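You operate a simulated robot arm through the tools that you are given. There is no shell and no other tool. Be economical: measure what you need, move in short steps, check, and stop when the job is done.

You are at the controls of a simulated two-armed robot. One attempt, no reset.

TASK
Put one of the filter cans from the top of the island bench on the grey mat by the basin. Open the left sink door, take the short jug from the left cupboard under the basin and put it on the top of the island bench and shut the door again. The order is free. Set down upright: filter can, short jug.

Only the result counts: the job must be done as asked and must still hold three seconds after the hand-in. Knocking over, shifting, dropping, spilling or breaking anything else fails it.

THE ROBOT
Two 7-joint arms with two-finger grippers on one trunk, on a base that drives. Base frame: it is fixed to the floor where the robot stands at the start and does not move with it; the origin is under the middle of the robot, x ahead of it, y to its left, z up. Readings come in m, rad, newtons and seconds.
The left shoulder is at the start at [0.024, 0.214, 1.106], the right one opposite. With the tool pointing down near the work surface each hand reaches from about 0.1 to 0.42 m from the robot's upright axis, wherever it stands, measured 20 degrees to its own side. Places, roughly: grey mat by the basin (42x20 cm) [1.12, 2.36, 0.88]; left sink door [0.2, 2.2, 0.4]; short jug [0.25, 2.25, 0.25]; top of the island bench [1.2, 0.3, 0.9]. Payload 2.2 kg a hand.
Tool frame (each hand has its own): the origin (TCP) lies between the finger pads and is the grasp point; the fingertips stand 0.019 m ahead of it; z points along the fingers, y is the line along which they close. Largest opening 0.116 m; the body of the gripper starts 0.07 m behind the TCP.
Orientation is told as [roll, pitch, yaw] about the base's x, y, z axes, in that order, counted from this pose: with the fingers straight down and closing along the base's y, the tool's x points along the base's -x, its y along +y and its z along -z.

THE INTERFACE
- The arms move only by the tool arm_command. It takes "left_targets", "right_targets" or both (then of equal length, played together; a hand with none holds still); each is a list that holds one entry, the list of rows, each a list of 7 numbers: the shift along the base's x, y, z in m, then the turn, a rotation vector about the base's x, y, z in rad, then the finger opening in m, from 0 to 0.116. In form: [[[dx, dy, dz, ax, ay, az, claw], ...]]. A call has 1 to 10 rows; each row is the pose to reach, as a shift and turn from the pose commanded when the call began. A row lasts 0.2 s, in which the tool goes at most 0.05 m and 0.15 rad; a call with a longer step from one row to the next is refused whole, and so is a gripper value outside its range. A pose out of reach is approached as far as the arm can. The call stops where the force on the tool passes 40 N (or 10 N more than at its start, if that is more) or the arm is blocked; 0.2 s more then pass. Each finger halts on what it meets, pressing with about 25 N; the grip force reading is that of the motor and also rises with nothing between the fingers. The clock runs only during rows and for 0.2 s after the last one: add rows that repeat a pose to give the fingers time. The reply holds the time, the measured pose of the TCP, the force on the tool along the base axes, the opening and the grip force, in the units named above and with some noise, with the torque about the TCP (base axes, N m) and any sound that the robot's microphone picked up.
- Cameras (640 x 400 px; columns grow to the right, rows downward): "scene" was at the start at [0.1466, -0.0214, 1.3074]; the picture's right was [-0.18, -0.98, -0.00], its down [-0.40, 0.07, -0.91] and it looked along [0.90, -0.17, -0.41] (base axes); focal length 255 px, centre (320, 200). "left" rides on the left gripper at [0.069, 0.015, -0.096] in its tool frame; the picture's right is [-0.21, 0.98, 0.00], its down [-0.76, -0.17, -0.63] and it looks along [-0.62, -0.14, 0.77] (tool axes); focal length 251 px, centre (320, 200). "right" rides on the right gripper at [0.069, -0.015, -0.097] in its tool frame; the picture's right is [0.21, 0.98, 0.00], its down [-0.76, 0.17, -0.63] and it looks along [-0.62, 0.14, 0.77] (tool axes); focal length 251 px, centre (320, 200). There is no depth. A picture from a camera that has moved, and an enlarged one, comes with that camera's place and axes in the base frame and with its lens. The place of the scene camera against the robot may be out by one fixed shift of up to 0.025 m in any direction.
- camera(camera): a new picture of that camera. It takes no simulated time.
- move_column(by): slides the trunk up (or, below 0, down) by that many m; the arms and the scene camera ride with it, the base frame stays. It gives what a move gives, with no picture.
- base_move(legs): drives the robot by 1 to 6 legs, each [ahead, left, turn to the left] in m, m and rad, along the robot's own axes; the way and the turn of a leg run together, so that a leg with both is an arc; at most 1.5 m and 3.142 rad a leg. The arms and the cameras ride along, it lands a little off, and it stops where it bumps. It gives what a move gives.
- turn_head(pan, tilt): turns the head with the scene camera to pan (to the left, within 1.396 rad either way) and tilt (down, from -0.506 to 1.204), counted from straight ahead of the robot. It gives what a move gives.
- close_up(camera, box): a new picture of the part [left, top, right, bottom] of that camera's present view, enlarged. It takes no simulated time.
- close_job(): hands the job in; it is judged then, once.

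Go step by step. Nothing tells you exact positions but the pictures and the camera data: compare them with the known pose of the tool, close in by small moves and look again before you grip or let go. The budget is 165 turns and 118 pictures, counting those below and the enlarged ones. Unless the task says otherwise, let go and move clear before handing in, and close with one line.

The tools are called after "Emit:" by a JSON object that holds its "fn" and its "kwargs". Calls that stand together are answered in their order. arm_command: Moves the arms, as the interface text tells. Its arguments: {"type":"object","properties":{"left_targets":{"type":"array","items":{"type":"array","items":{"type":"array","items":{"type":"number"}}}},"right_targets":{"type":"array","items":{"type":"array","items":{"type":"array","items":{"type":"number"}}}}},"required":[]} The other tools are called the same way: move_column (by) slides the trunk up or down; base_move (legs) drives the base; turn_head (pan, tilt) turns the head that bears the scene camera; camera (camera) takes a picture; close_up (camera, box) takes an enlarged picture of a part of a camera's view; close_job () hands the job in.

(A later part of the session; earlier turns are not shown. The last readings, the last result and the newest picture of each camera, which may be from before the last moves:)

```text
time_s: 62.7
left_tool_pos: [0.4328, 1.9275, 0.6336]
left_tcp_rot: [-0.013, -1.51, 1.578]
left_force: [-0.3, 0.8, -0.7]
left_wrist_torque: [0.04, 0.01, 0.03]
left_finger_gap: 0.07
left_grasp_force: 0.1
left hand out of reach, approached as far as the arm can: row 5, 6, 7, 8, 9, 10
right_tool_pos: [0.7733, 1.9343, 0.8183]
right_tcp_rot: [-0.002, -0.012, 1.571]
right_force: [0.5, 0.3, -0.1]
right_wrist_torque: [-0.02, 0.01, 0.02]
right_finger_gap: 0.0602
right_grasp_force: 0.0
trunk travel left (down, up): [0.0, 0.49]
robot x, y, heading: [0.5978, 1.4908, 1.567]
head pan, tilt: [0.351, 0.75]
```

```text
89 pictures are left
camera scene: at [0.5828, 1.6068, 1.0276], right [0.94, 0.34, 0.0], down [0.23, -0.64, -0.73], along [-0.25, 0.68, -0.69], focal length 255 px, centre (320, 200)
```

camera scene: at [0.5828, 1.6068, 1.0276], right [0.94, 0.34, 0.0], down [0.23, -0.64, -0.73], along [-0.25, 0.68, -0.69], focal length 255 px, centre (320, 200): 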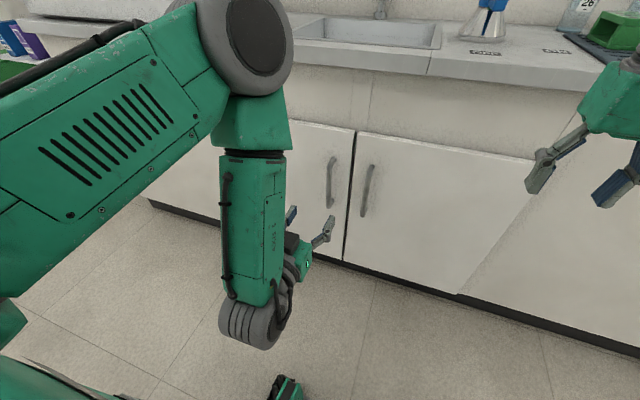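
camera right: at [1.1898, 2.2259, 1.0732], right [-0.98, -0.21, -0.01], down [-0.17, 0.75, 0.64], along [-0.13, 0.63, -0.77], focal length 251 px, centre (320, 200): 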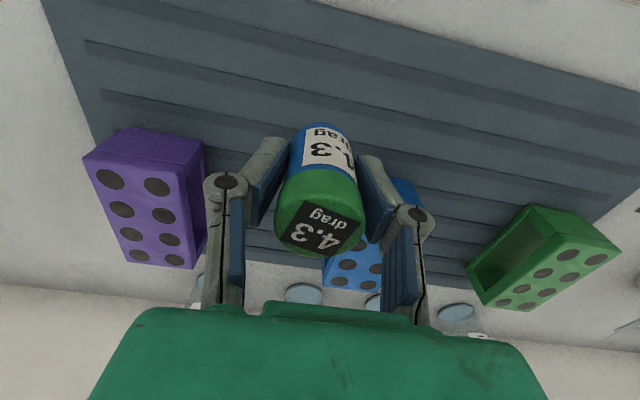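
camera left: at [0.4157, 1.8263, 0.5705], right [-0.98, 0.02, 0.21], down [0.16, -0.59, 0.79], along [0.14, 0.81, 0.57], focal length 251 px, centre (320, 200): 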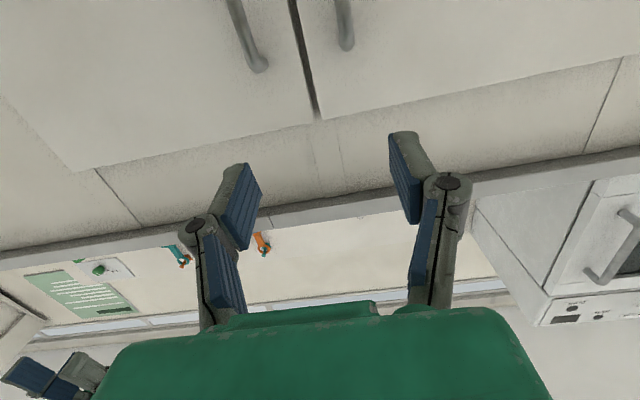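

I now place the handle bar at x≈0.40, y≈2.2 and z≈0.40–0.60. I'll line the hand up in x and z, then look again.

Emit:
{"fn": "arm_command", "kwargs": {"left_targets": [[[-0.01, 0.02, -0.03, 0.02, 0, 0, 0.07], [-0.02, 0.04, -0.06, 0.04, 0, 0, 0.07], [-0.03, 0.05, -0.09, 0.06, 0, 0, 0.07], [-0.035, 0.05, -0.11, 0.06, 0, 0, 0.07], [-0.035, 0.05, -0.11, 0.06, 0, 0, 0.07]]]}}

Emit:
{"fn": "camera", "kwargs": {"camera": "left"}}

```text
time_s: 63.9
left_tool_pos: [0.441, 1.977, 0.5337]
left_tcp_rot: [1.396, -1.551, 0.199]
left_force: [0.0, 0.1, -0.3]
left_wrist_torque: [0.0, -0.02, 0.0]
left_finger_gap: 0.0698
left_grasp_force: 0.0
left hand out of reach, approached as far as the arm can: row 1, 2, 3, 4, 5
right_tool_pos: [0.7733, 1.9338, 0.8198]
right_tcp_rot: [-0.005, -0.012, 1.571]
right_force: [-0.1, 0.4, 0.4]
right_wrist_torque: [0.02, 0.0, 0.0]
right_finger_gap: 0.0597
right_grasp_force: 0.2
trunk travel left (down, up): [0.0, 0.49]
robot x, y, heading: [0.5979, 1.4873, 1.57]
head pan, tilt: [0.351, 0.75]
```

```text
88 pictures are left
camera left: at [0.427, 1.8786, 0.4633], right [-0.97, -0.02, 0.23], down [0.2, -0.63, 0.76], along [0.13, 0.78, 0.61], focal length 251 px, centre (320, 200)
```

left: 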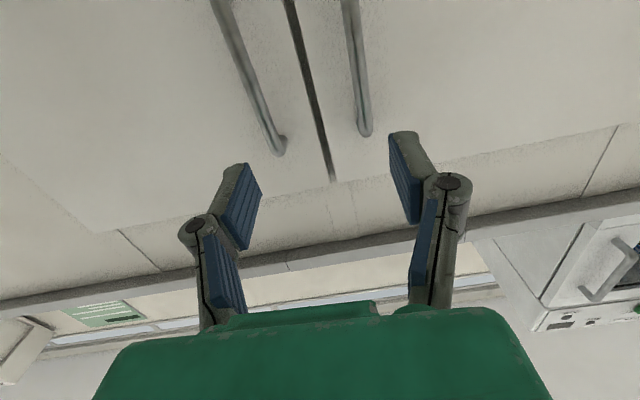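

The handle top works out to (0.397, 2.18, 0.60). The arm is at a limit in x, so I'll shift the base instead, after pulling the right hand back and up clear of the counter.

Emit:
{"fn": "arm_command", "kwargs": {"right_targets": [[[0, -0.03, 0.03, 0, 0, 0, 0.06], [0, -0.06, 0.06, 0, 0, 0, 0.06], [0.0, -0.09, 0.09, 0, 0, 0, 0.06], [0.0, -0.12, 0.12, 0, 0, 0, 0.06], [0.02, -0.15, 0.15, 0, 0, 0, 0.06], [0.04, -0.18, 0.18, 0, 0, 0, 0.06]]]}}

Emit:
{"fn": "base_move", "kwargs": {"legs": [[0, 0.044, 0], [0.11, 0, 0]]}}

Emit:
{"fn": "camera", "kwargs": {"camera": "left"}}

Emit:
{"fn": "camera", "kwargs": {"camera": "scene"}}

```text
time_s: 65.3
left_tool_pos: [0.4443, 1.9754, 0.5331]
left_tcp_rot: [1.42, -1.548, 0.171]
left_force: [0.6, -0.3, 0.3]
left_wrist_torque: [-0.01, -0.02, 0.04]
left_finger_gap: 0.0697
left_grasp_force: 0.1
right_tool_pos: [0.819, 1.7532, 0.9986]
right_tcp_rot: [0.001, -0.015, 1.572]
right_force: [0.0, 0.4, 0.5]
right_wrist_torque: [0.01, 0.03, 0.04]
right_finger_gap: 0.0602
right_grasp_force: 0.1
trunk travel left (down, up): [0.0, 0.49]
robot x, y, heading: [0.5972, 1.4887, 1.569]
head pan, tilt: [0.351, 0.75]
```

```text
time_s: 67.0
left_tool_pos: [0.4167, 2.087, 0.5341]
left_tcp_rot: [1.481, -1.529, 0.109]
left_force: [1.9, 0.1, 0.2]
left_wrist_torque: [0.0, -0.04, 0.13]
left_finger_gap: 0.0698
left_grasp_force: 0.1
right_tool_pos: [0.7984, 1.8641, 0.9942]
right_tcp_rot: [0.019, -0.011, 1.567]
right_force: [1.2, 0.9, -0.4]
right_wrist_torque: [-0.02, 0.12, 0.02]
right_finger_gap: 0.0601
right_grasp_force: 0.1
trunk travel left (down, up): [0.0, 0.49]
robot x, y, heading: [0.5589, 1.5998, 1.569]
head pan, tilt: [0.351, 0.75]
```

```text
87 pictures are left
camera left: at [0.4004, 1.9893, 0.4666], right [-0.97, -0.02, 0.25], down [0.21, -0.63, 0.75], along [0.15, 0.78, 0.61], focal length 251 px, centre (320, 200)
```

left: 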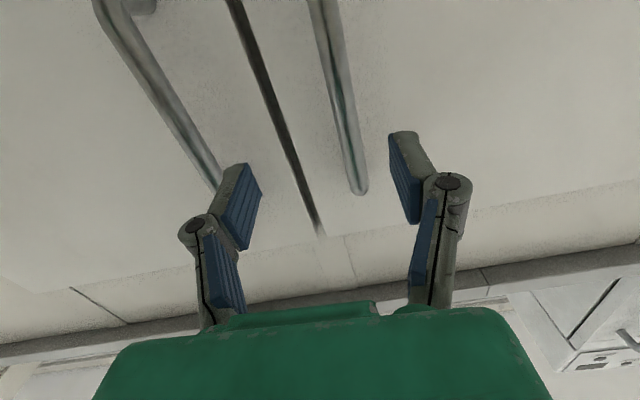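

```text
86 pictures are left
camera scene: at [0.5677, 1.7167, 1.028], right [0.94, 0.34, -0.02], down [0.22, -0.64, -0.73], along [-0.26, 0.69, -0.68], focal length 255 px, centre (320, 200)
```

scene: 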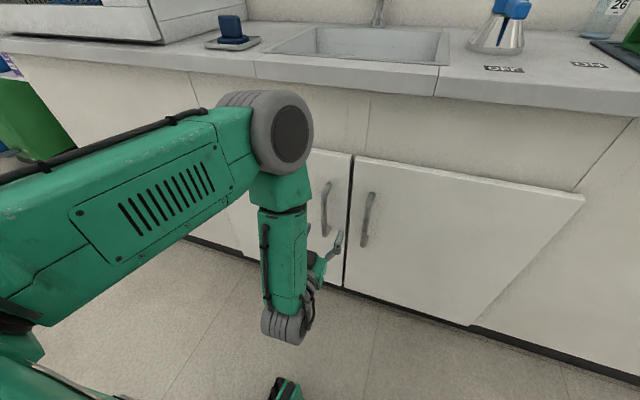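

The bar now lies at x≈0.397, y≈2.165. I'll shift 2 cm left and go forward 7 cm so it comes between the fingers.

Emit:
{"fn": "base_move", "kwargs": {"legs": [[0, 0.02, 0]]}}

Emit:
{"fn": "base_move", "kwargs": {"legs": [[0.06, 0, 0]]}}

Emit:
{"fn": "camera", "kwargs": {"camera": "left"}}

```text
time_s: 67.8
left_tool_pos: [0.4035, 2.0846, 0.5377]
left_tcp_rot: [1.575, -1.533, 0.01]
left_force: [1.0, 0.6, 0.2]
left_wrist_torque: [-0.01, -0.02, 0.08]
left_finger_gap: 0.0698
left_grasp_force: 0.0
right_tool_pos: [0.7855, 1.8613, 0.9946]
right_tcp_rot: [0.018, -0.015, 1.566]
right_force: [1.1, 0.6, -0.5]
right_wrist_torque: [-0.01, 0.11, -0.01]
right_finger_gap: 0.0601
right_grasp_force: 0.0
trunk travel left (down, up): [0.0, 0.49]
robot x, y, heading: [0.5478, 1.5991, 1.573]
head pan, tilt: [0.351, 0.75]
```

```text
time_s: 68.7
left_tool_pos: [0.389, 2.1445, 0.5334]
left_tcp_rot: [1.576, -1.559, 0.013]
left_force: [-1.0, -0.3, 0.2]
left_wrist_torque: [0.02, -0.01, -0.03]
left_finger_gap: 0.0699
left_grasp_force: 0.0
right_tool_pos: [0.7577, 1.9212, 1.0019]
right_tcp_rot: [-0.005, -0.013, 1.568]
right_force: [-1.6, 0.1, -0.6]
right_wrist_torque: [-0.07, -0.06, 0.0]
right_finger_gap: 0.0601
right_grasp_force: 0.1
trunk travel left (down, up): [0.0, 0.49]
robot x, y, heading: [0.5462, 1.6576, 1.57]
head pan, tilt: [0.351, 0.75]
```

```text
85 pictures are left
camera left: at [0.3747, 2.0479, 0.4639], right [-0.97, -0.02, 0.23], down [0.19, -0.63, 0.75], along [0.13, 0.78, 0.62], focal length 251 px, centre (320, 200)
```

left: 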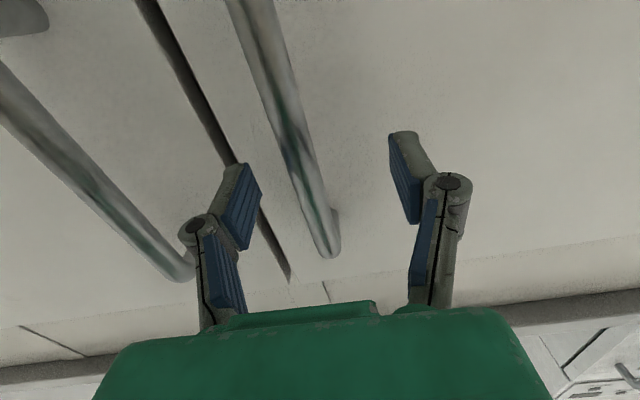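

The bar is between the fingers, about 9 mm off centre. I'll nudge over and close.

Emit:
{"fn": "arm_command", "kwargs": {"left_targets": [[[0.005, 0.01, 0, 0, 0, 0, 0.07], [0.009, 0.018, 0, 0, 0, 0, 0.07], [0.009, 0.018, 0, 0, 0, 0, 0.07]]]}}

Emit:
{"fn": "camera", "kwargs": {"camera": "left"}}

```text
time_s: 69.5
left_tool_pos: [0.3921, 2.1615, 0.5346]
left_tcp_rot: [1.957, -1.559, -0.367]
left_force: [-0.6, -0.7, -0.8]
left_wrist_torque: [0.03, -0.01, -0.05]
left_finger_gap: 0.0699
left_grasp_force: 0.1
right_tool_pos: [0.7508, 1.919, 1.003]
right_tcp_rot: [-0.012, -0.017, 1.569]
right_force: [-0.8, -0.7, -0.1]
right_wrist_torque: [-0.02, -0.05, -0.04]
right_finger_gap: 0.0602
right_grasp_force: 0.1
trunk travel left (down, up): [0.0, 0.49]
robot x, y, heading: [0.546, 1.6612, 1.567]
head pan, tilt: [0.351, 0.75]
```

```text
84 pictures are left
camera left: at [0.3791, 2.0646, 0.4648], right [-0.97, -0.02, 0.22], down [0.18, -0.63, 0.75], along [0.13, 0.78, 0.62], focal length 251 px, centre (320, 200)
```

left: 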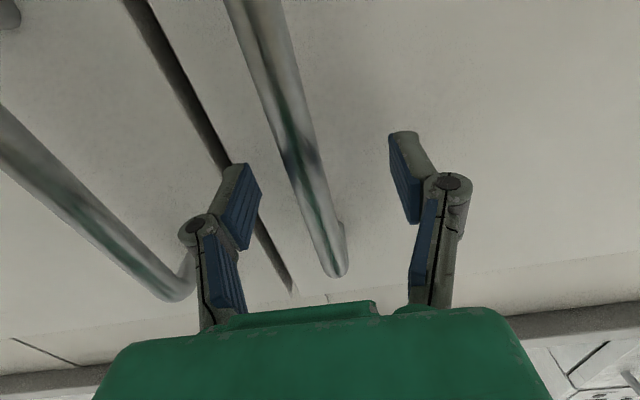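

Emit:
{"fn": "arm_command", "kwargs": {"left_targets": [[[0.006, 0, 0, 0, 0, 0, 0.05], [0.006, 0, 0, 0, 0, 0, 0.02], [0.006, 0, 0, 0, 0, 0, 0.0], [0.006, 0, 0, 0, 0, 0, 0.0]]]}}

Emit:
{"fn": "camera", "kwargs": {"camera": "left"}}

```text
time_s: 70.7
left_tool_pos: [0.3962, 2.1621, 0.535]
left_tcp_rot: [1.739, -1.543, -0.128]
left_force: [-29.9, 4.0, -10.9]
left_wrist_torque: [-0.23, -0.8, -0.07]
left_finger_gap: 0.0059
left_grasp_force: 31.9
right_tool_pos: [0.7639, 1.9173, 1.0006]
right_tcp_rot: [0.002, -0.017, 1.569]
right_force: [0.7, 0.1, 0.1]
right_wrist_torque: [0.0, 0.03, 0.0]
right_finger_gap: 0.06
right_grasp_force: 0.0
trunk travel left (down, up): [0.0, 0.49]
robot x, y, heading: [0.5452, 1.657, 1.57]
head pan, tilt: [0.351, 0.75]
stopped in row 4 (left hand): the force on the tool passed its limit at 46 N (the readings are from after the stop); the commanded pose is now the measured one
```

```text
83 pictures are left
camera left: at [0.3834, 2.0654, 0.4657], right [-0.97, -0.04, 0.24], down [0.21, -0.63, 0.75], along [0.12, 0.78, 0.62], focal length 251 px, centre (320, 200)
```

left: 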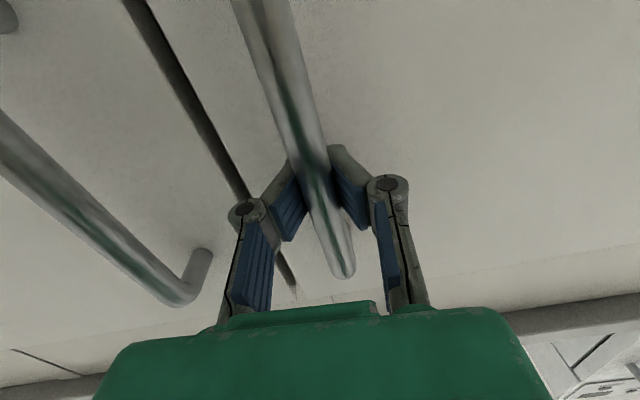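

The handle is gripped. I'll relieve the side force and start pulling along the door's arc.

Emit:
{"fn": "arm_command", "kwargs": {"left_targets": [[[-0.005, 0, 0, 0, 0, 0, 0.0], [-0.006, -0.01, 0, 0, 0, 0, 0.0], [-0.006, -0.025, 0, 0, 0, -0.05, 0.0], [-0.008, -0.04, 0, 0, 0, -0.1, 0.0], [-0.011, -0.055, 0, 0, 0, -0.15, 0.0]]]}}

Emit:
{"fn": "camera", "kwargs": {"camera": "left"}}

```text
time_s: 71.5
left_tool_pos: [0.3907, 2.1373, 0.5384]
left_tcp_rot: [1.646, -1.541, -0.063]
left_force: [-2.8, -0.2, -12.1]
left_wrist_torque: [0.05, -0.91, -0.04]
left_finger_gap: 0.006
left_grasp_force: 29.6
left hand out of reach, approached as far as the arm can: row 3, 4
right_tool_pos: [0.7595, 1.9129, 1.0028]
right_tcp_rot: [-0.003, -0.023, 1.571]
right_force: [0.9, -0.8, 0.1]
right_wrist_torque: [0.02, -0.03, -0.03]
right_finger_gap: 0.06
right_grasp_force: 0.0
trunk travel left (down, up): [0.0, 0.49]
robot x, y, heading: [0.5457, 1.6606, 1.571]
head pan, tilt: [0.351, 0.75]
stopped in row 4 (left hand): the force on the tool passed its limit at 53 N (the readings are from after the stop); the commanded pose is now the measured one
```

```text
82 pictures are left
camera left: at [0.3752, 2.0401, 0.4679], right [-0.97, -0.01, 0.24], down [0.2, -0.63, 0.75], along [0.15, 0.77, 0.62], focal length 251 px, centre (320, 200)
```

left: 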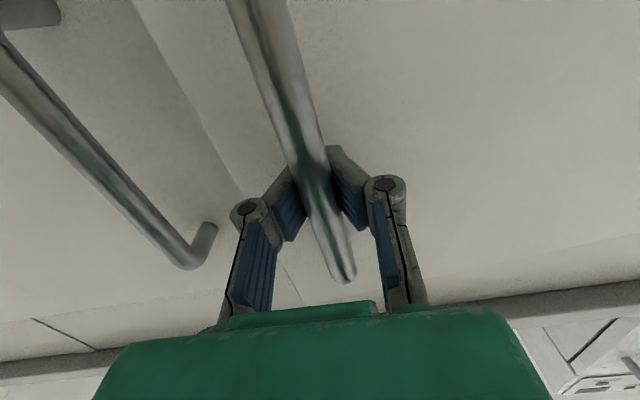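

The door has come out by 2.5 cm. The arm is near its limit here, so I'll pull on with the base.

Emit:
{"fn": "base_move", "kwargs": {"legs": [[-0.08, 0.008, 0]]}}

Emit:
{"fn": "camera", "kwargs": {"camera": "left"}}

Emit:
{"fn": "camera", "kwargs": {"camera": "scene"}}

```text
time_s: 72.4
left_tool_pos: [0.3817, 2.1051, 0.5427]
left_tcp_rot: [1.851, -1.521, -0.246]
left_force: [-5.0, 2.2, 1.3]
left_wrist_torque: [-0.07, -0.04, -0.06]
left_finger_gap: 0.0
left_grasp_force: 28.7
right_tool_pos: [0.7605, 1.8781, 1.0035]
right_tcp_rot: [0.002, -0.028, 1.568]
right_force: [-0.2, 0.1, 0.4]
right_wrist_torque: [-0.05, -0.02, 0.0]
right_finger_gap: 0.0603
right_grasp_force: 0.0
trunk travel left (down, up): [0.0, 0.49]
robot x, y, heading: [0.5445, 1.6277, 1.577]
head pan, tilt: [0.351, 0.75]
stopped in leg 1: the force on the tool passed its limit at 45 N (the readings are from after the stop); the commanded pose is now the measured one
```

```text
81 pictures are left
camera left: at [0.3667, 2.0089, 0.4714], right [-0.96, -0.04, 0.26], down [0.22, -0.64, 0.74], along [0.14, 0.77, 0.62], focal length 251 px, centre (320, 200)
```

left: 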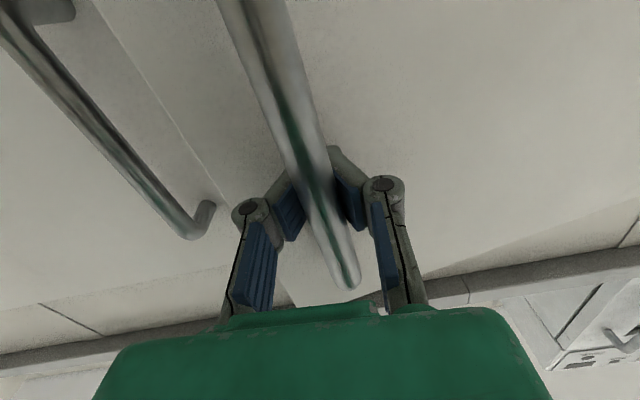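

```text
80 pictures are left
camera scene: at [0.5314, 1.7441, 1.028], right [0.94, 0.35, 0.0], down [0.23, -0.64, -0.73], along [-0.25, 0.68, -0.68], focal length 255 px, centre (320, 200)
```

scene: 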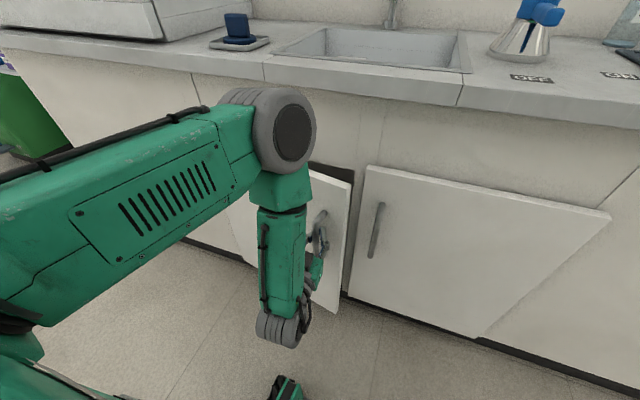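

The door is ajar and the fingers have closed in a ring around the bar. I'll keep pulling gently.

Emit:
{"fn": "base_move", "kwargs": {"legs": [[-0.06, 0.015, 0]]}}

Emit:
{"fn": "camera", "kwargs": {"camera": "scene"}}

```text
time_s: 73.7
left_tool_pos: [0.3575, 2.0454, 0.5465]
left_tcp_rot: [2.002, -1.508, -0.378]
left_force: [-18.9, 9.7, -3.6]
left_wrist_torque: [0.21, -0.32, -0.28]
left_finger_gap: 0.0
left_grasp_force: 28.1
right_tool_pos: [0.7425, 1.8136, 1.0024]
right_tcp_rot: [0.003, -0.018, 1.572]
right_force: [0.2, 0.0, -0.5]
right_wrist_torque: [0.02, 0.02, 0.01]
right_finger_gap: 0.0598
right_grasp_force: 0.1
trunk travel left (down, up): [0.0, 0.49]
robot x, y, heading: [0.5207, 1.5694, 1.574]
head pan, tilt: [0.351, 0.75]
stopped in leg 1: the force on the tool passed its limit at 48 N (the readings are from after the stop); the commanded pose is now the measured one
```

```text
79 pictures are left
camera scene: at [0.5063, 1.6841, 1.0278], right [0.94, 0.35, 0.0], down [0.24, -0.64, -0.73], along [-0.25, 0.68, -0.68], focal length 255 px, centre (320, 200)
```

scene: 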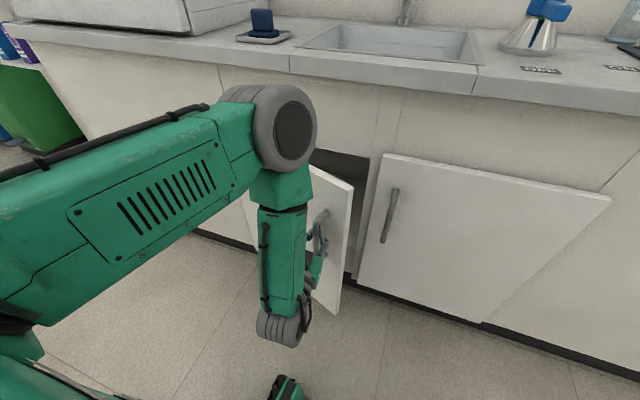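

The hook is working. I'll follow the arc with more movement to the left.

Emit:
{"fn": "base_move", "kwargs": {"legs": [[-0.01, 0.015, 0], [-0.05, 0.03, 0]]}}

Emit:
{"fn": "base_move", "kwargs": {"legs": [[-0.05, 0.035, 0]]}}

Emit:
{"fn": "camera", "kwargs": {"camera": "scene"}}

Emit:
{"fn": "camera", "kwargs": {"camera": "left"}}

```text
time_s: 75.6
left_tool_pos: [0.3123, 1.9836, 0.5499]
left_tcp_rot: [2.052, -1.502, -0.425]
left_force: [-1.5, 2.3, 0.2]
left_wrist_torque: [0.0, 0.03, 0.0]
left_finger_gap: 0.0
left_grasp_force: 28.3
right_tool_pos: [0.7035, 1.7522, 0.9997]
right_tcp_rot: [0.007, -0.015, 1.572]
right_force: [-1.1, 0.3, 0.0]
right_wrist_torque: [0.0, 0.02, 0.03]
right_finger_gap: 0.0603
right_grasp_force: 0.0
trunk travel left (down, up): [0.0, 0.49]
robot x, y, heading: [0.48, 1.5089, 1.574]
head pan, tilt: [0.351, 0.75]
stopped in leg 2: the force on the tool passed its limit at 42 N (the readings are from after the stop); the commanded pose is now the measured one
```

```text
time_s: 77.0
left_tool_pos: [0.2705, 1.9332, 0.5508]
left_tcp_rot: [2.055, -1.498, -0.415]
left_force: [-12.4, 14.8, -16.9]
left_wrist_torque: [0.09, -1.2, -0.11]
left_finger_gap: 0.0057
left_grasp_force: 28.8
right_tool_pos: [0.6666, 1.6993, 0.9969]
right_tcp_rot: [0.008, -0.001, 1.574]
right_force: [-1.3, -1.0, -0.9]
right_wrist_torque: [0.0, -0.03, -0.01]
right_finger_gap: 0.06
right_grasp_force: 0.2
trunk travel left (down, up): [0.0, 0.49]
robot x, y, heading: [0.4451, 1.4588, 1.58]
head pan, tilt: [0.351, 0.75]
stopped in leg 1: the force on the tool passed its limit at 58 N (the readings are from after the stop); the commanded pose is now the measured one
```

```text
78 pictures are left
camera scene: at [0.4204, 1.5752, 1.0273], right [0.94, 0.35, 0.01], down [0.24, -0.64, -0.73], along [-0.25, 0.68, -0.69], focal length 255 px, centre (320, 200)
```

scene: 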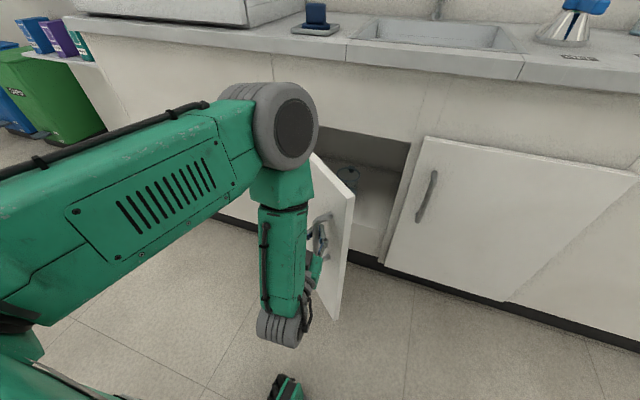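

```text
77 pictures are left
camera left: at [0.2577, 1.8379, 0.4783], right [-0.96, -0.07, 0.28], down [0.26, -0.64, 0.72], along [0.12, 0.76, 0.63], focal length 251 px, centre (320, 200)
```

left: 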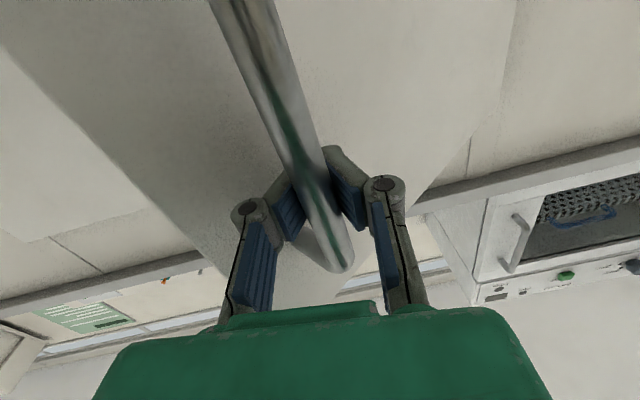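

The door is about 50° open and the cupboard is becoming visible. I'll carry on along the arc to roughly 85°.

Emit:
{"fn": "base_move", "kwargs": {"legs": [[-0.03, 0.04, 0]]}}

Emit:
{"fn": "base_move", "kwargs": {"legs": [[-0.025, 0.05, 0]]}}

Emit:
{"fn": "base_move", "kwargs": {"legs": [[-0.015, 0.05, 0]]}}

Emit:
{"fn": "camera", "kwargs": {"camera": "scene"}}

```text
time_s: 77.7
left_tool_pos: [0.2661, 1.9309, 0.5518]
left_tcp_rot: [1.974, -1.489, -0.324]
left_force: [-16.6, 19.0, -23.8]
left_wrist_torque: [-0.02, -1.05, -0.06]
left_finger_gap: 0.0061
left_grasp_force: 29.0
right_tool_pos: [0.6704, 1.6956, 0.9943]
right_tcp_rot: [0.017, 0.007, 1.575]
right_force: [0.8, 0.0, -0.7]
right_wrist_torque: [-0.01, 0.03, -0.01]
right_finger_gap: 0.06
right_grasp_force: 0.1
trunk travel left (down, up): [0.0, 0.49]
robot x, y, heading: [0.4393, 1.457, 1.573]
head pan, tilt: [0.351, 0.75]
stopped in leg 1: the force on the tool passed its limit at 48 N (the readings are from after the stop); the commanded pose is now the measured one
```

```text
time_s: 78.4
left_tool_pos: [0.2604, 1.9282, 0.5547]
left_tcp_rot: [2.019, -1.472, -0.357]
left_force: [-17.5, 21.2, -16.5]
left_wrist_torque: [0.01, -0.43, -0.24]
left_finger_gap: 0.0061
left_grasp_force: 28.1
right_tool_pos: [0.6736, 1.6898, 0.9906]
right_tcp_rot: [0.026, 0.015, 1.575]
right_force: [1.3, 1.0, -0.1]
right_wrist_torque: [-0.02, 0.05, 0.01]
right_finger_gap: 0.0597
right_grasp_force: 0.0
trunk travel left (down, up): [0.0, 0.49]
robot x, y, heading: [0.4353, 1.4519, 1.581]
head pan, tilt: [0.351, 0.75]
stopped in leg 1: the force on the tool passed its limit at 48 N (the readings are from after the stop); the commanded pose is now the measured one
```

```text
time_s: 79.3
left_tool_pos: [0.2307, 1.9091, 0.5611]
left_tcp_rot: [2.024, -1.46, -0.373]
left_force: [2.0, 0.0, -0.2]
left_wrist_torque: [0.0, 0.0, 0.11]
left_finger_gap: 0.0
left_grasp_force: 28.3
right_tool_pos: [0.6472, 1.6712, 0.9882]
right_tcp_rot: [0.045, 0.013, 1.573]
right_force: [0.5, 0.3, -0.4]
right_wrist_torque: [0.0, 0.09, -0.04]
right_finger_gap: 0.0599
right_grasp_force: 0.0
trunk travel left (down, up): [0.0, 0.49]
robot x, y, heading: [0.3928, 1.4344, 1.577]
head pan, tilt: [0.351, 0.75]
```

```text
76 pictures are left
camera scene: at [0.3976, 1.553, 1.0282], right [0.94, 0.35, -0.02], down [0.22, -0.64, -0.73], along [-0.27, 0.68, -0.68], focal length 255 px, centre (320, 200)
```

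scene: 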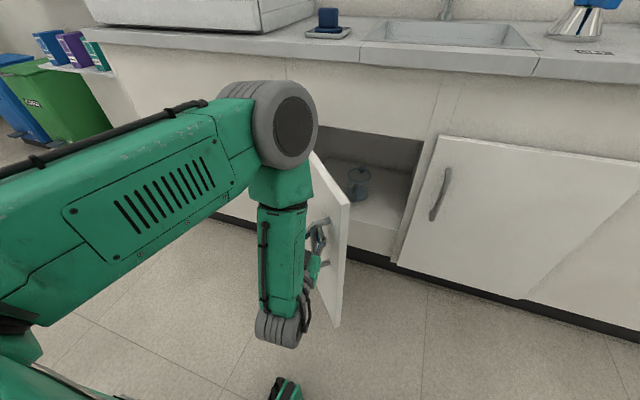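

The door is about 60° open and I can see the glass jug inside. I'll let go of the handle, back off, then go around the edge and push the door wider from its inner side.

Emit:
{"fn": "arm_command", "kwargs": {"left_targets": [[[0, 0, 0, 0, 0, 0, 0.03], [0, 0, 0, 0, 0, 0, 0.06], [0, 0, 0, 0, 0, 0, 0.07], [0, -0.02, 0, 0, 0, 0, 0.07], [0, -0.04, 0, 0, 0, 0, 0.07]]]}}

Emit:
{"fn": "base_move", "kwargs": {"legs": [[-0.2, 0, 0]]}}

Emit:
{"fn": "camera", "kwargs": {"camera": "scene"}}

Emit:
{"fn": "camera", "kwargs": {"camera": "left"}}

```text
time_s: 80.5
left_tool_pos: [0.2124, 1.909, 0.5561]
left_tcp_rot: [2.159, -1.484, -0.506]
left_force: [-0.1, 0.2, 0.3]
left_wrist_torque: [-0.02, 0.0, -0.08]
left_finger_gap: 0.0701
left_grasp_force: 0.1
left hand out of reach, approached as far as the arm can: row 4, 5
right_tool_pos: [0.6169, 1.6705, 0.9944]
right_tcp_rot: [0.016, 0.013, 1.572]
right_force: [-0.9, 0.3, 0.0]
right_wrist_torque: [0.01, -0.11, -0.02]
right_finger_gap: 0.0599
right_grasp_force: 0.1
trunk travel left (down, up): [0.0, 0.49]
robot x, y, heading: [0.3899, 1.4376, 1.574]
head pan, tilt: [0.351, 0.75]
```

```text
time_s: 82.1
left_tool_pos: [0.2185, 1.7095, 0.5598]
left_tcp_rot: [2.141, -1.478, -0.491]
left_force: [0.3, -0.8, -0.5]
left_wrist_torque: [-0.01, 0.0, -0.04]
left_finger_gap: 0.07
left_grasp_force: 0.0
right_tool_pos: [0.6264, 1.4699, 0.9925]
right_tcp_rot: [0.024, 0.015, 1.572]
right_force: [-0.5, 0.0, 0.4]
right_wrist_torque: [0.0, -0.04, 0.01]
right_finger_gap: 0.0599
right_grasp_force: 0.1
trunk travel left (down, up): [0.0, 0.49]
robot x, y, heading: [0.3966, 1.2409, 1.577]
head pan, tilt: [0.351, 0.75]
```

```text
75 pictures are left
camera scene: at [0.3758, 1.3534, 1.0278], right [0.94, 0.35, 0.0], down [0.24, -0.64, -0.73], along [-0.25, 0.68, -0.68], focal length 255 px, centre (320, 200)
```

scene: 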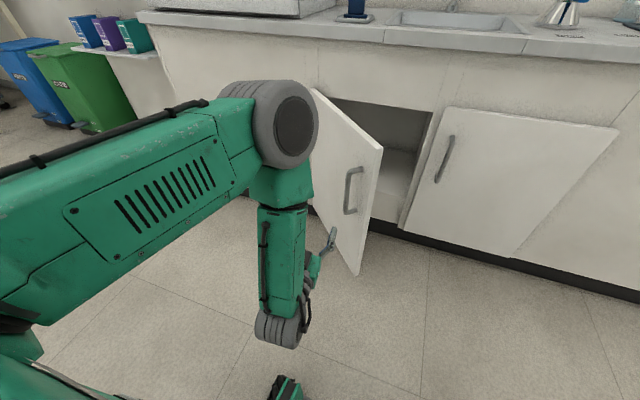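

```text
74 pictures are left
camera left: at [0.207, 1.6145, 0.4856], right [-0.95, -0.09, 0.29], down [0.28, -0.65, 0.71], along [0.12, 0.76, 0.64], focal length 251 px, centre (320, 200)
```

left: 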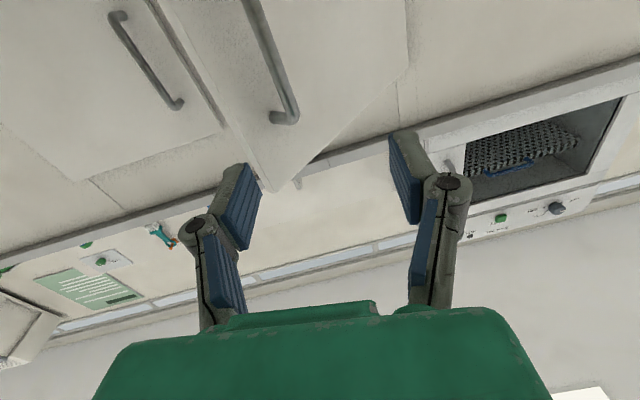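

The door stands at about 50°. I'll close the fingers, go right past the door's free edge, forward inside it, then sweep left.

Emit:
{"fn": "base_move", "kwargs": {"legs": [[0, -0.24, 0], [0.32, 0, 0]]}}

Emit:
{"fn": "arm_command", "kwargs": {"left_targets": [[[0, 0, 0, 0, 0, 0, 0.04], [0, 0, 0, 0, 0, 0, 0.02]]]}}

Emit:
{"fn": "camera", "kwargs": {"camera": "scene"}}

Emit:
{"fn": "camera", "kwargs": {"camera": "left"}}

```text
time_s: 85.7
left_tool_pos: [0.4657, 2.0304, 0.5613]
left_tcp_rot: [2.133, -1.474, -0.483]
left_force: [0.6, -0.1, -0.4]
left_wrist_torque: [0.01, -0.02, 0.03]
left_finger_gap: 0.07
left_grasp_force: 0.1
right_tool_pos: [0.8741, 1.7916, 0.9911]
right_tcp_rot: [0.028, 0.017, 1.57]
right_force: [1.1, 0.6, 0.0]
right_wrist_torque: [-0.01, 0.05, 0.02]
right_finger_gap: 0.0603
right_grasp_force: 0.0
trunk travel left (down, up): [0.0, 0.49]
robot x, y, heading: [0.6352, 1.5617, 1.575]
head pan, tilt: [0.351, 0.75]
```

```text
time_s: 86.3
left_tool_pos: [0.4634, 2.0293, 0.5602]
left_tcp_rot: [2.149, -1.478, -0.5]
left_force: [-0.4, -0.7, -0.5]
left_wrist_torque: [0.0, 0.01, 0.0]
left_finger_gap: 0.02
left_grasp_force: 0.0
right_tool_pos: [0.8699, 1.7886, 0.9923]
right_tcp_rot: [0.022, 0.018, 1.57]
right_force: [0.4, -0.5, 0.2]
right_wrist_torque: [-0.04, 0.0, -0.01]
right_finger_gap: 0.0599
right_grasp_force: 0.0
trunk travel left (down, up): [0.0, 0.49]
robot x, y, heading: [0.6327, 1.5571, 1.574]
head pan, tilt: [0.351, 0.75]
```

```text
73 pictures are left
camera scene: at [0.6176, 1.6757, 1.0278], right [0.94, 0.35, 0.0], down [0.24, -0.64, -0.73], along [-0.25, 0.68, -0.68], focal length 255 px, centre (320, 200)
```

scene: 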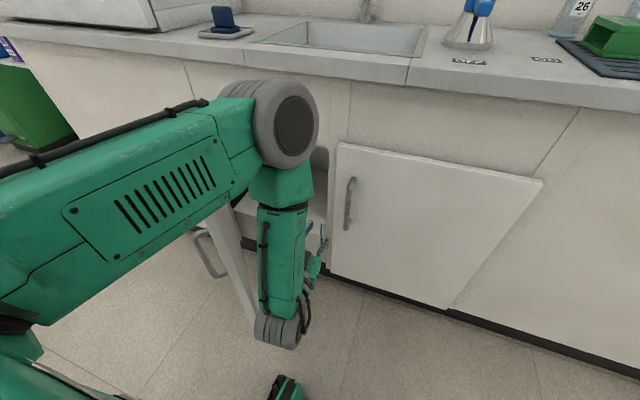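

```text
72 pictures are left
camera left: at [0.4495, 1.9348, 0.4866], right [-0.95, -0.09, 0.29], down [0.28, -0.65, 0.71], along [0.13, 0.75, 0.64], focal length 251 px, centre (320, 200)
```

left: 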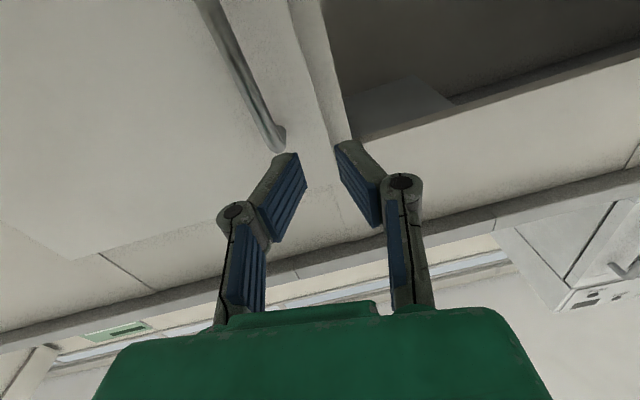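

The hand is inside the door line. I'll sweep left to push the door wide.

Emit:
{"fn": "base_move", "kwargs": {"legs": [[0, 0.2, 0]]}}

Emit:
{"fn": "camera", "kwargs": {"camera": "scene"}}

```text
time_s: 87.6
left_tool_pos: [0.3549, 2.019, 0.556]
left_tcp_rot: [1.84, -1.488, -0.213]
left_force: [0.2, -0.6, -0.2]
left_wrist_torque: [0.0, 0.01, 0.07]
left_finger_gap: 0.02
left_grasp_force: 0.0
right_tool_pos: [0.7531, 1.7874, 0.9884]
right_tcp_rot: [0.033, 0.024, 1.571]
right_force: [-1.0, 0.8, 0.1]
right_wrist_torque: [-0.01, 0.0, -0.02]
right_finger_gap: 0.06
right_grasp_force: 0.1
trunk travel left (down, up): [0.0, 0.49]
robot x, y, heading: [0.5069, 1.561, 1.577]
head pan, tilt: [0.351, 0.75]
stopped in leg 1: the robot was blocked; the commanded pose is now the measured one
```

```text
71 pictures are left
camera scene: at [0.505, 1.6764, 1.0279], right [0.94, 0.34, -0.01], down [0.23, -0.64, -0.73], along [-0.26, 0.68, -0.68], focal length 255 px, centre (320, 200)
```

scene: 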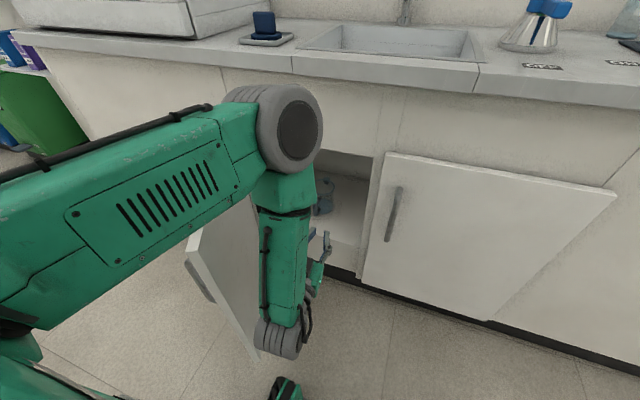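

The base stopped on contact. I'll try again to see whether the door gives.

Emit:
{"fn": "base_move", "kwargs": {"legs": [[0, 0.1, 0]]}}

Emit:
{"fn": "camera", "kwargs": {"camera": "left"}}

```text
time_s: 88.7
left_tool_pos: [0.267, 2.0187, 0.5574]
left_tcp_rot: [1.833, -1.48, -0.209]
left_force: [1.8, -0.1, 0.8]
left_wrist_torque: [0.02, 0.0, 0.12]
left_finger_gap: 0.0197
left_grasp_force: 0.0
right_tool_pos: [0.6688, 1.7855, 0.9852]
right_tcp_rot: [0.045, 0.025, 1.57]
right_force: [1.2, 0.3, 0.0]
right_wrist_torque: [0.01, 0.09, 0.04]
right_finger_gap: 0.0601
right_grasp_force: 0.0
trunk travel left (down, up): [0.0, 0.49]
robot x, y, heading: [0.4167, 1.5586, 1.579]
head pan, tilt: [0.351, 0.75]
```

```text
70 pictures are left
camera left: at [0.2511, 1.922, 0.487], right [-0.95, -0.06, 0.3], down [0.27, -0.64, 0.72], along [0.15, 0.77, 0.62], focal length 251 px, centre (320, 200)
```

left: 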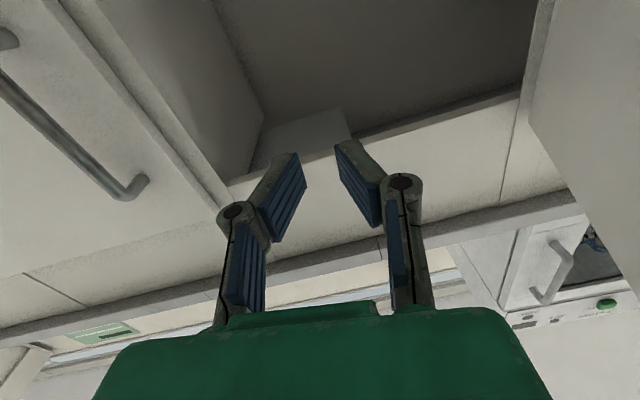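

The door is giving way. I'll keep going left.

Emit:
{"fn": "base_move", "kwargs": {"legs": [[0, 0.1, 0]]}}

Emit:
{"fn": "camera", "kwargs": {"camera": "scene"}}

Emit:
{"fn": "camera", "kwargs": {"camera": "left"}}

```text
time_s: 89.8
left_tool_pos: [0.1827, 2.0089, 0.5549]
left_tcp_rot: [1.748, -1.504, -0.123]
left_force: [-0.1, 0.9, 0.4]
left_wrist_torque: [-0.01, 0.0, 0.0]
left_finger_gap: 0.0201
left_grasp_force: 0.1
right_tool_pos: [0.5758, 1.7774, 0.9891]
right_tcp_rot: [0.025, 0.029, 1.573]
right_force: [0.1, 0.5, 0.2]
right_wrist_torque: [0.03, 0.03, -0.02]
right_finger_gap: 0.0597
right_grasp_force: 0.0
trunk travel left (down, up): [0.0, 0.49]
robot x, y, heading: [0.3371, 1.5541, 1.58]
head pan, tilt: [0.351, 0.75]
stopped in leg 1: the robot was blocked; the commanded pose is now the measured one
```

```text
69 pictures are left
camera scene: at [0.3335, 1.6698, 1.0281], right [0.94, 0.35, -0.01], down [0.23, -0.64, -0.73], along [-0.26, 0.68, -0.68], focal length 255 px, centre (320, 200)
```

scene: 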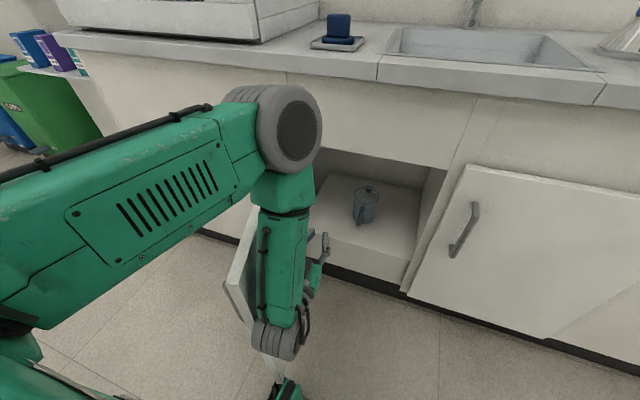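

```text
68 pictures are left
camera left: at [0.1683, 1.912, 0.4842], right [-0.96, -0.05, 0.28], down [0.25, -0.63, 0.74], along [0.13, 0.78, 0.62], focal length 251 px, centre (320, 200)
```

left: 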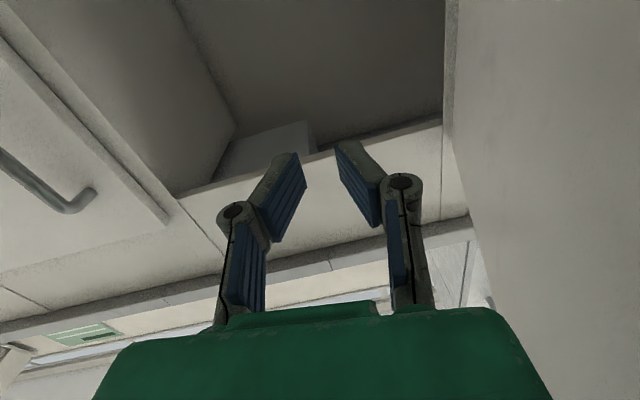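

The jug is in clear view now. I'll take a close-up.

Emit:
{"fn": "close_up", "kwargs": {"camera": "scene", "box": [310, 150, 450, 290]}}

```text
2.86 times, centred on (380, 220) of scene
camera zoom: at [0.3335, 1.6698, 1.0281], right [0.94, 0.35, -0.01], down [0.23, -0.64, -0.73], along [-0.26, 0.68, -0.68], focal length 728 px, centre (149, 143)
```

zoom: 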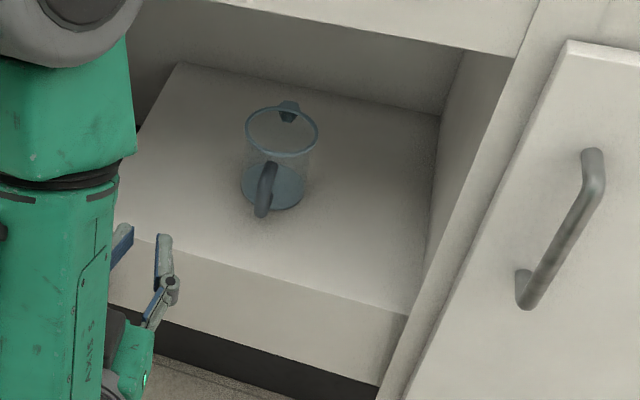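

The jug is glass, about 9–10 cm wide and tall, with its handle towards me. I plan a tilted grasp around the body, moving in with the base and trunk. First I'll back out straight and re-pose the left hand.

Emit:
{"fn": "base_move", "kwargs": {"legs": [[0, -0.05, 0], [-0.35, 0, 0]]}}

Emit:
{"fn": "camera", "kwargs": {"camera": "scene"}}

```text
time_s: 92.6
left_tool_pos: [0.2473, 1.6591, 0.5566]
left_tcp_rot: [1.768, -1.489, -0.143]
left_force: [0.7, -0.1, 1.0]
left_wrist_torque: [0.02, -0.02, 0.12]
left_finger_gap: 0.0199
left_grasp_force: 0.1
right_tool_pos: [0.6468, 1.4267, 0.986]
right_tcp_rot: [0.043, 0.032, 1.572]
right_force: [1.9, -0.5, 0.4]
right_wrist_torque: [-0.01, 0.12, -0.04]
right_finger_gap: 0.0599
right_grasp_force: 0.1
trunk travel left (down, up): [0.0, 0.49]
robot x, y, heading: [0.3934, 1.2055, 1.578]
head pan, tilt: [0.351, 0.75]
```

```text
66 pictures are left
camera scene: at [0.3978, 1.3193, 1.0282], right [0.94, 0.35, -0.02], down [0.23, -0.64, -0.73], along [-0.27, 0.68, -0.68], focal length 255 px, centre (320, 200)
```

scene: 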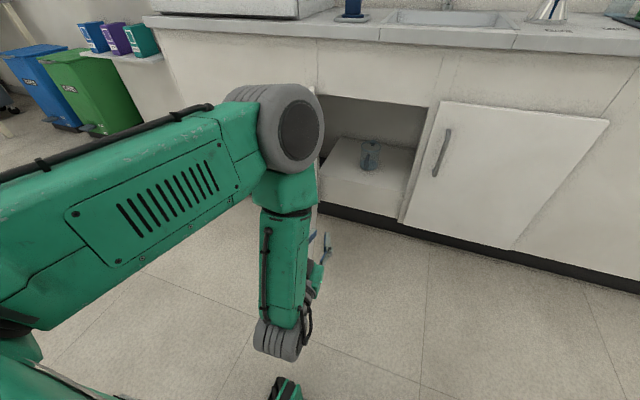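

Emit:
{"fn": "arm_command", "kwargs": {"left_targets": [[[0, 0.02, -0.005, -0.13, 0, 0, 0.02], [0, 0.04, -0.01, -0.26, 0, 0, 0.02], [0, 0.06, -0.015, -0.39, 0, 0, 0.04], [0, 0.08, -0.02, -0.52, 0, 0, 0.06], [0, 0.1, -0.03, -0.65, 0, 0, 0.08], [0, 0.12, -0.04, -0.78, 0, 0, 0.1], [0, 0.14, -0.05, -0.9, 0, 0, 0.116], [0, 0.15, -0.05, -0.9, 0, 0, 0.116], [0, 0.15, -0.05, -0.9, 0, 0, 0.116]]]}}

Emit:
{"fn": "camera", "kwargs": {"camera": "left"}}

Emit:
{"fn": "camera", "kwargs": {"camera": "scene"}}

```text
time_s: 94.6
left_tool_pos: [0.2324, 1.808, 0.5032]
left_tcp_rot: [0.097, -0.681, 1.495]
left_force: [0.2, 0.0, 0.0]
left_wrist_torque: [0.0, -0.01, 0.01]
left_finger_gap: 0.116
left_grasp_force: 0.1
right_tool_pos: [0.622, 1.4271, 0.9913]
right_tcp_rot: [0.021, 0.034, 1.574]
right_force: [-0.4, 0.0, 0.7]
right_wrist_torque: [-0.03, -0.02, 0.02]
right_finger_gap: 0.0598
right_grasp_force: 0.1
trunk travel left (down, up): [0.0, 0.49]
robot x, y, heading: [0.395, 1.2, 1.581]
head pan, tilt: [0.351, 0.75]
```

```text
65 pictures are left
camera left: at [0.2186, 1.6937, 0.535], right [-0.96, 0.18, 0.21], down [0.24, 0.18, 0.95], along [0.13, 0.97, -0.22], focal length 251 px, centre (320, 200)
```

left: 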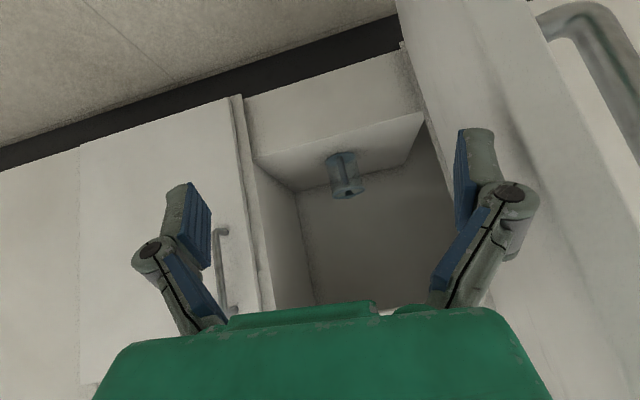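

```text
64 pictures are left
camera scene: at [0.3733, 1.3202, 1.0275], right [0.94, 0.35, 0.0], down [0.24, -0.64, -0.73], along [-0.25, 0.68, -0.69], focal length 255 px, centre (320, 200)
```

scene: 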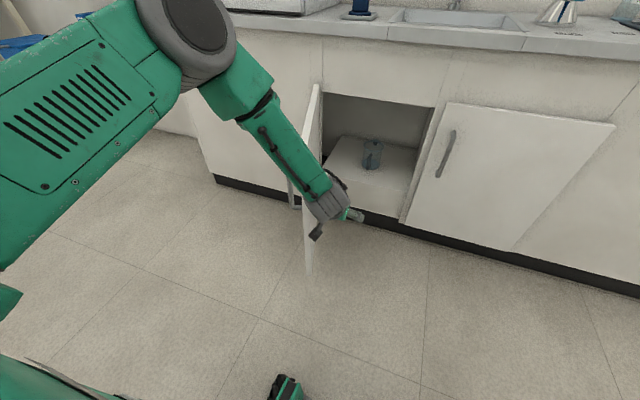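

Emit:
{"fn": "close_up", "kwargs": {"camera": "left", "box": [270, 110, 430, 210]}}

Emit:
{"fn": "close_up", "kwargs": {"camera": "scene", "box": [300, 90, 460, 250]}}

```text
4.00 times, centred on (350, 160) of left
camera zoom: at [0.2186, 1.6937, 0.535], right [-0.96, 0.18, 0.21], down [0.24, 0.18, 0.95], along [0.13, 0.97, -0.22], focal length 1006 px, centre (200, 360)
```

zoom: 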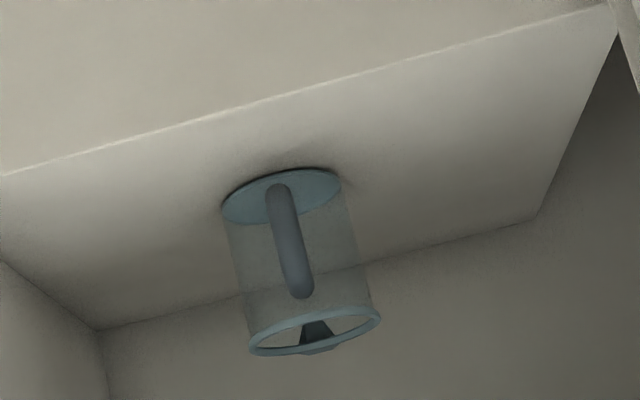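

```text
2.50 times, centred on (380, 170) of scene
camera zoom: at [0.3733, 1.3202, 1.0275], right [0.94, 0.35, 0.0], down [0.24, -0.64, -0.73], along [-0.25, 0.68, -0.69], focal length 637 px, centre (170, 275)
```

zoom: 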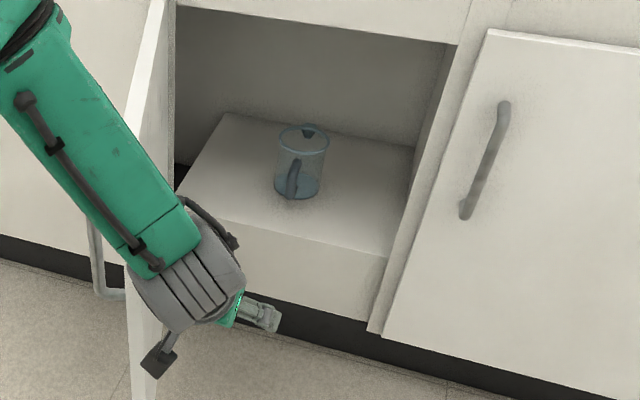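

Triangulating, the jug's axis is at about (0.228, 2.404), base z≈0.27, rim z≈0.374 and about 95 mm wide, so it fits the 116 mm opening. I'll stretch the arm low and nearly straight so the elbow stays below the counter, then raise the trunk 6 cm for the approach.

Emit:
{"fn": "arm_command", "kwargs": {"left_targets": [[[0, 0.02, -0.025, 0.02, 0, 0, 0.116], [0, 0.04, -0.05, 0.04, 0, 0, 0.116], [0, 0.06, -0.075, 0.06, 0, 0, 0.116], [0, 0.08, -0.1, 0.08, 0, 0, 0.116], [0, 0.1, -0.125, 0.1, 0, 0, 0.116], [0, 0.12, -0.15, 0.12, 0, 0, 0.116], [0, 0.13, -0.153, 0.12, 0, 0, 0.116], [0, 0.13, -0.153, 0.12, 0, 0, 0.116]]]}}

Emit:
{"fn": "move_column", "kwargs": {"by": 0.06}}

Emit:
{"fn": "camera", "kwargs": {"camera": "left"}}

Emit:
{"fn": "camera", "kwargs": {"camera": "scene"}}

```text
time_s: 96.4
left_tool_pos: [0.2404, 1.9382, 0.3511]
left_tcp_rot: [0.122, -0.801, 1.477]
left_force: [0.7, 0.0, -0.2]
left_wrist_torque: [-0.05, -0.03, 0.04]
left_finger_gap: 0.1158
left_grasp_force: 0.1
right_tool_pos: [0.6363, 1.4263, 0.9899]
right_tcp_rot: [0.029, 0.036, 1.575]
right_force: [-0.4, 0.3, 0.2]
right_wrist_torque: [0.02, 0.01, 0.01]
right_finger_gap: 0.06
right_grasp_force: 0.0
trunk travel left (down, up): [0.0, 0.49]
robot x, y, heading: [0.4006, 1.2039, 1.579]
head pan, tilt: [0.351, 0.75]
```

```text
time_s: 97.4
left_tool_pos: [0.2388, 1.9393, 0.4087]
left_tcp_rot: [0.119, -0.802, 1.479]
left_force: [-0.2, 0.4, 0.3]
left_wrist_torque: [-0.01, -0.01, 0.01]
left_finger_gap: 0.116
left_grasp_force: 0.0
right_tool_pos: [0.6327, 1.4272, 1.0485]
right_tcp_rot: [0.026, 0.037, 1.574]
right_force: [-0.4, -0.2, -0.4]
right_wrist_torque: [0.01, 0.0, 0.02]
right_finger_gap: 0.0601
right_grasp_force: 0.1
trunk travel left (down, up): [-0.06, 0.43]
robot x, y, heading: [0.4008, 1.2069, 1.576]
head pan, tilt: [0.351, 0.75]
```

```text
61 pictures are left
camera left: at [0.2254, 1.8208, 0.4277], right [-0.96, 0.15, 0.23], down [0.25, 0.07, 0.97], along [0.13, 0.99, -0.1], focal length 251 px, centre (320, 200)
```

left: 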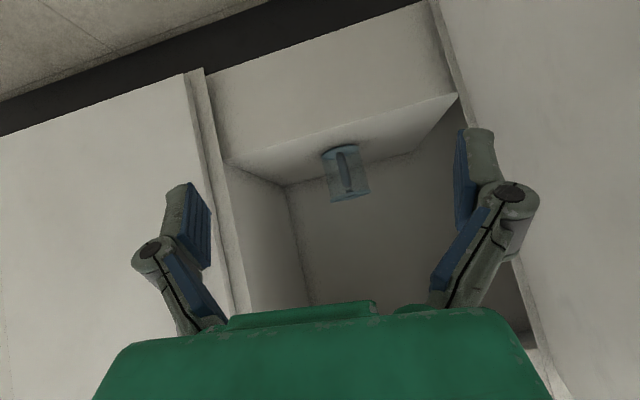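

```text
60 pictures are left
camera scene: at [0.3832, 1.3209, 1.0877], right [0.94, 0.35, 0.0], down [0.24, -0.64, -0.73], along [-0.26, 0.68, -0.68], focal length 255 px, centre (320, 200)
```

scene: 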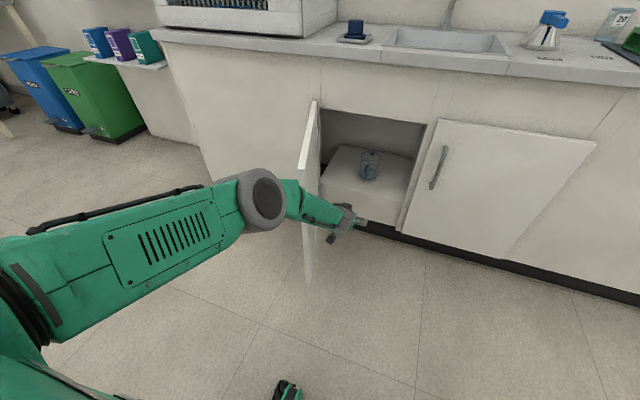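

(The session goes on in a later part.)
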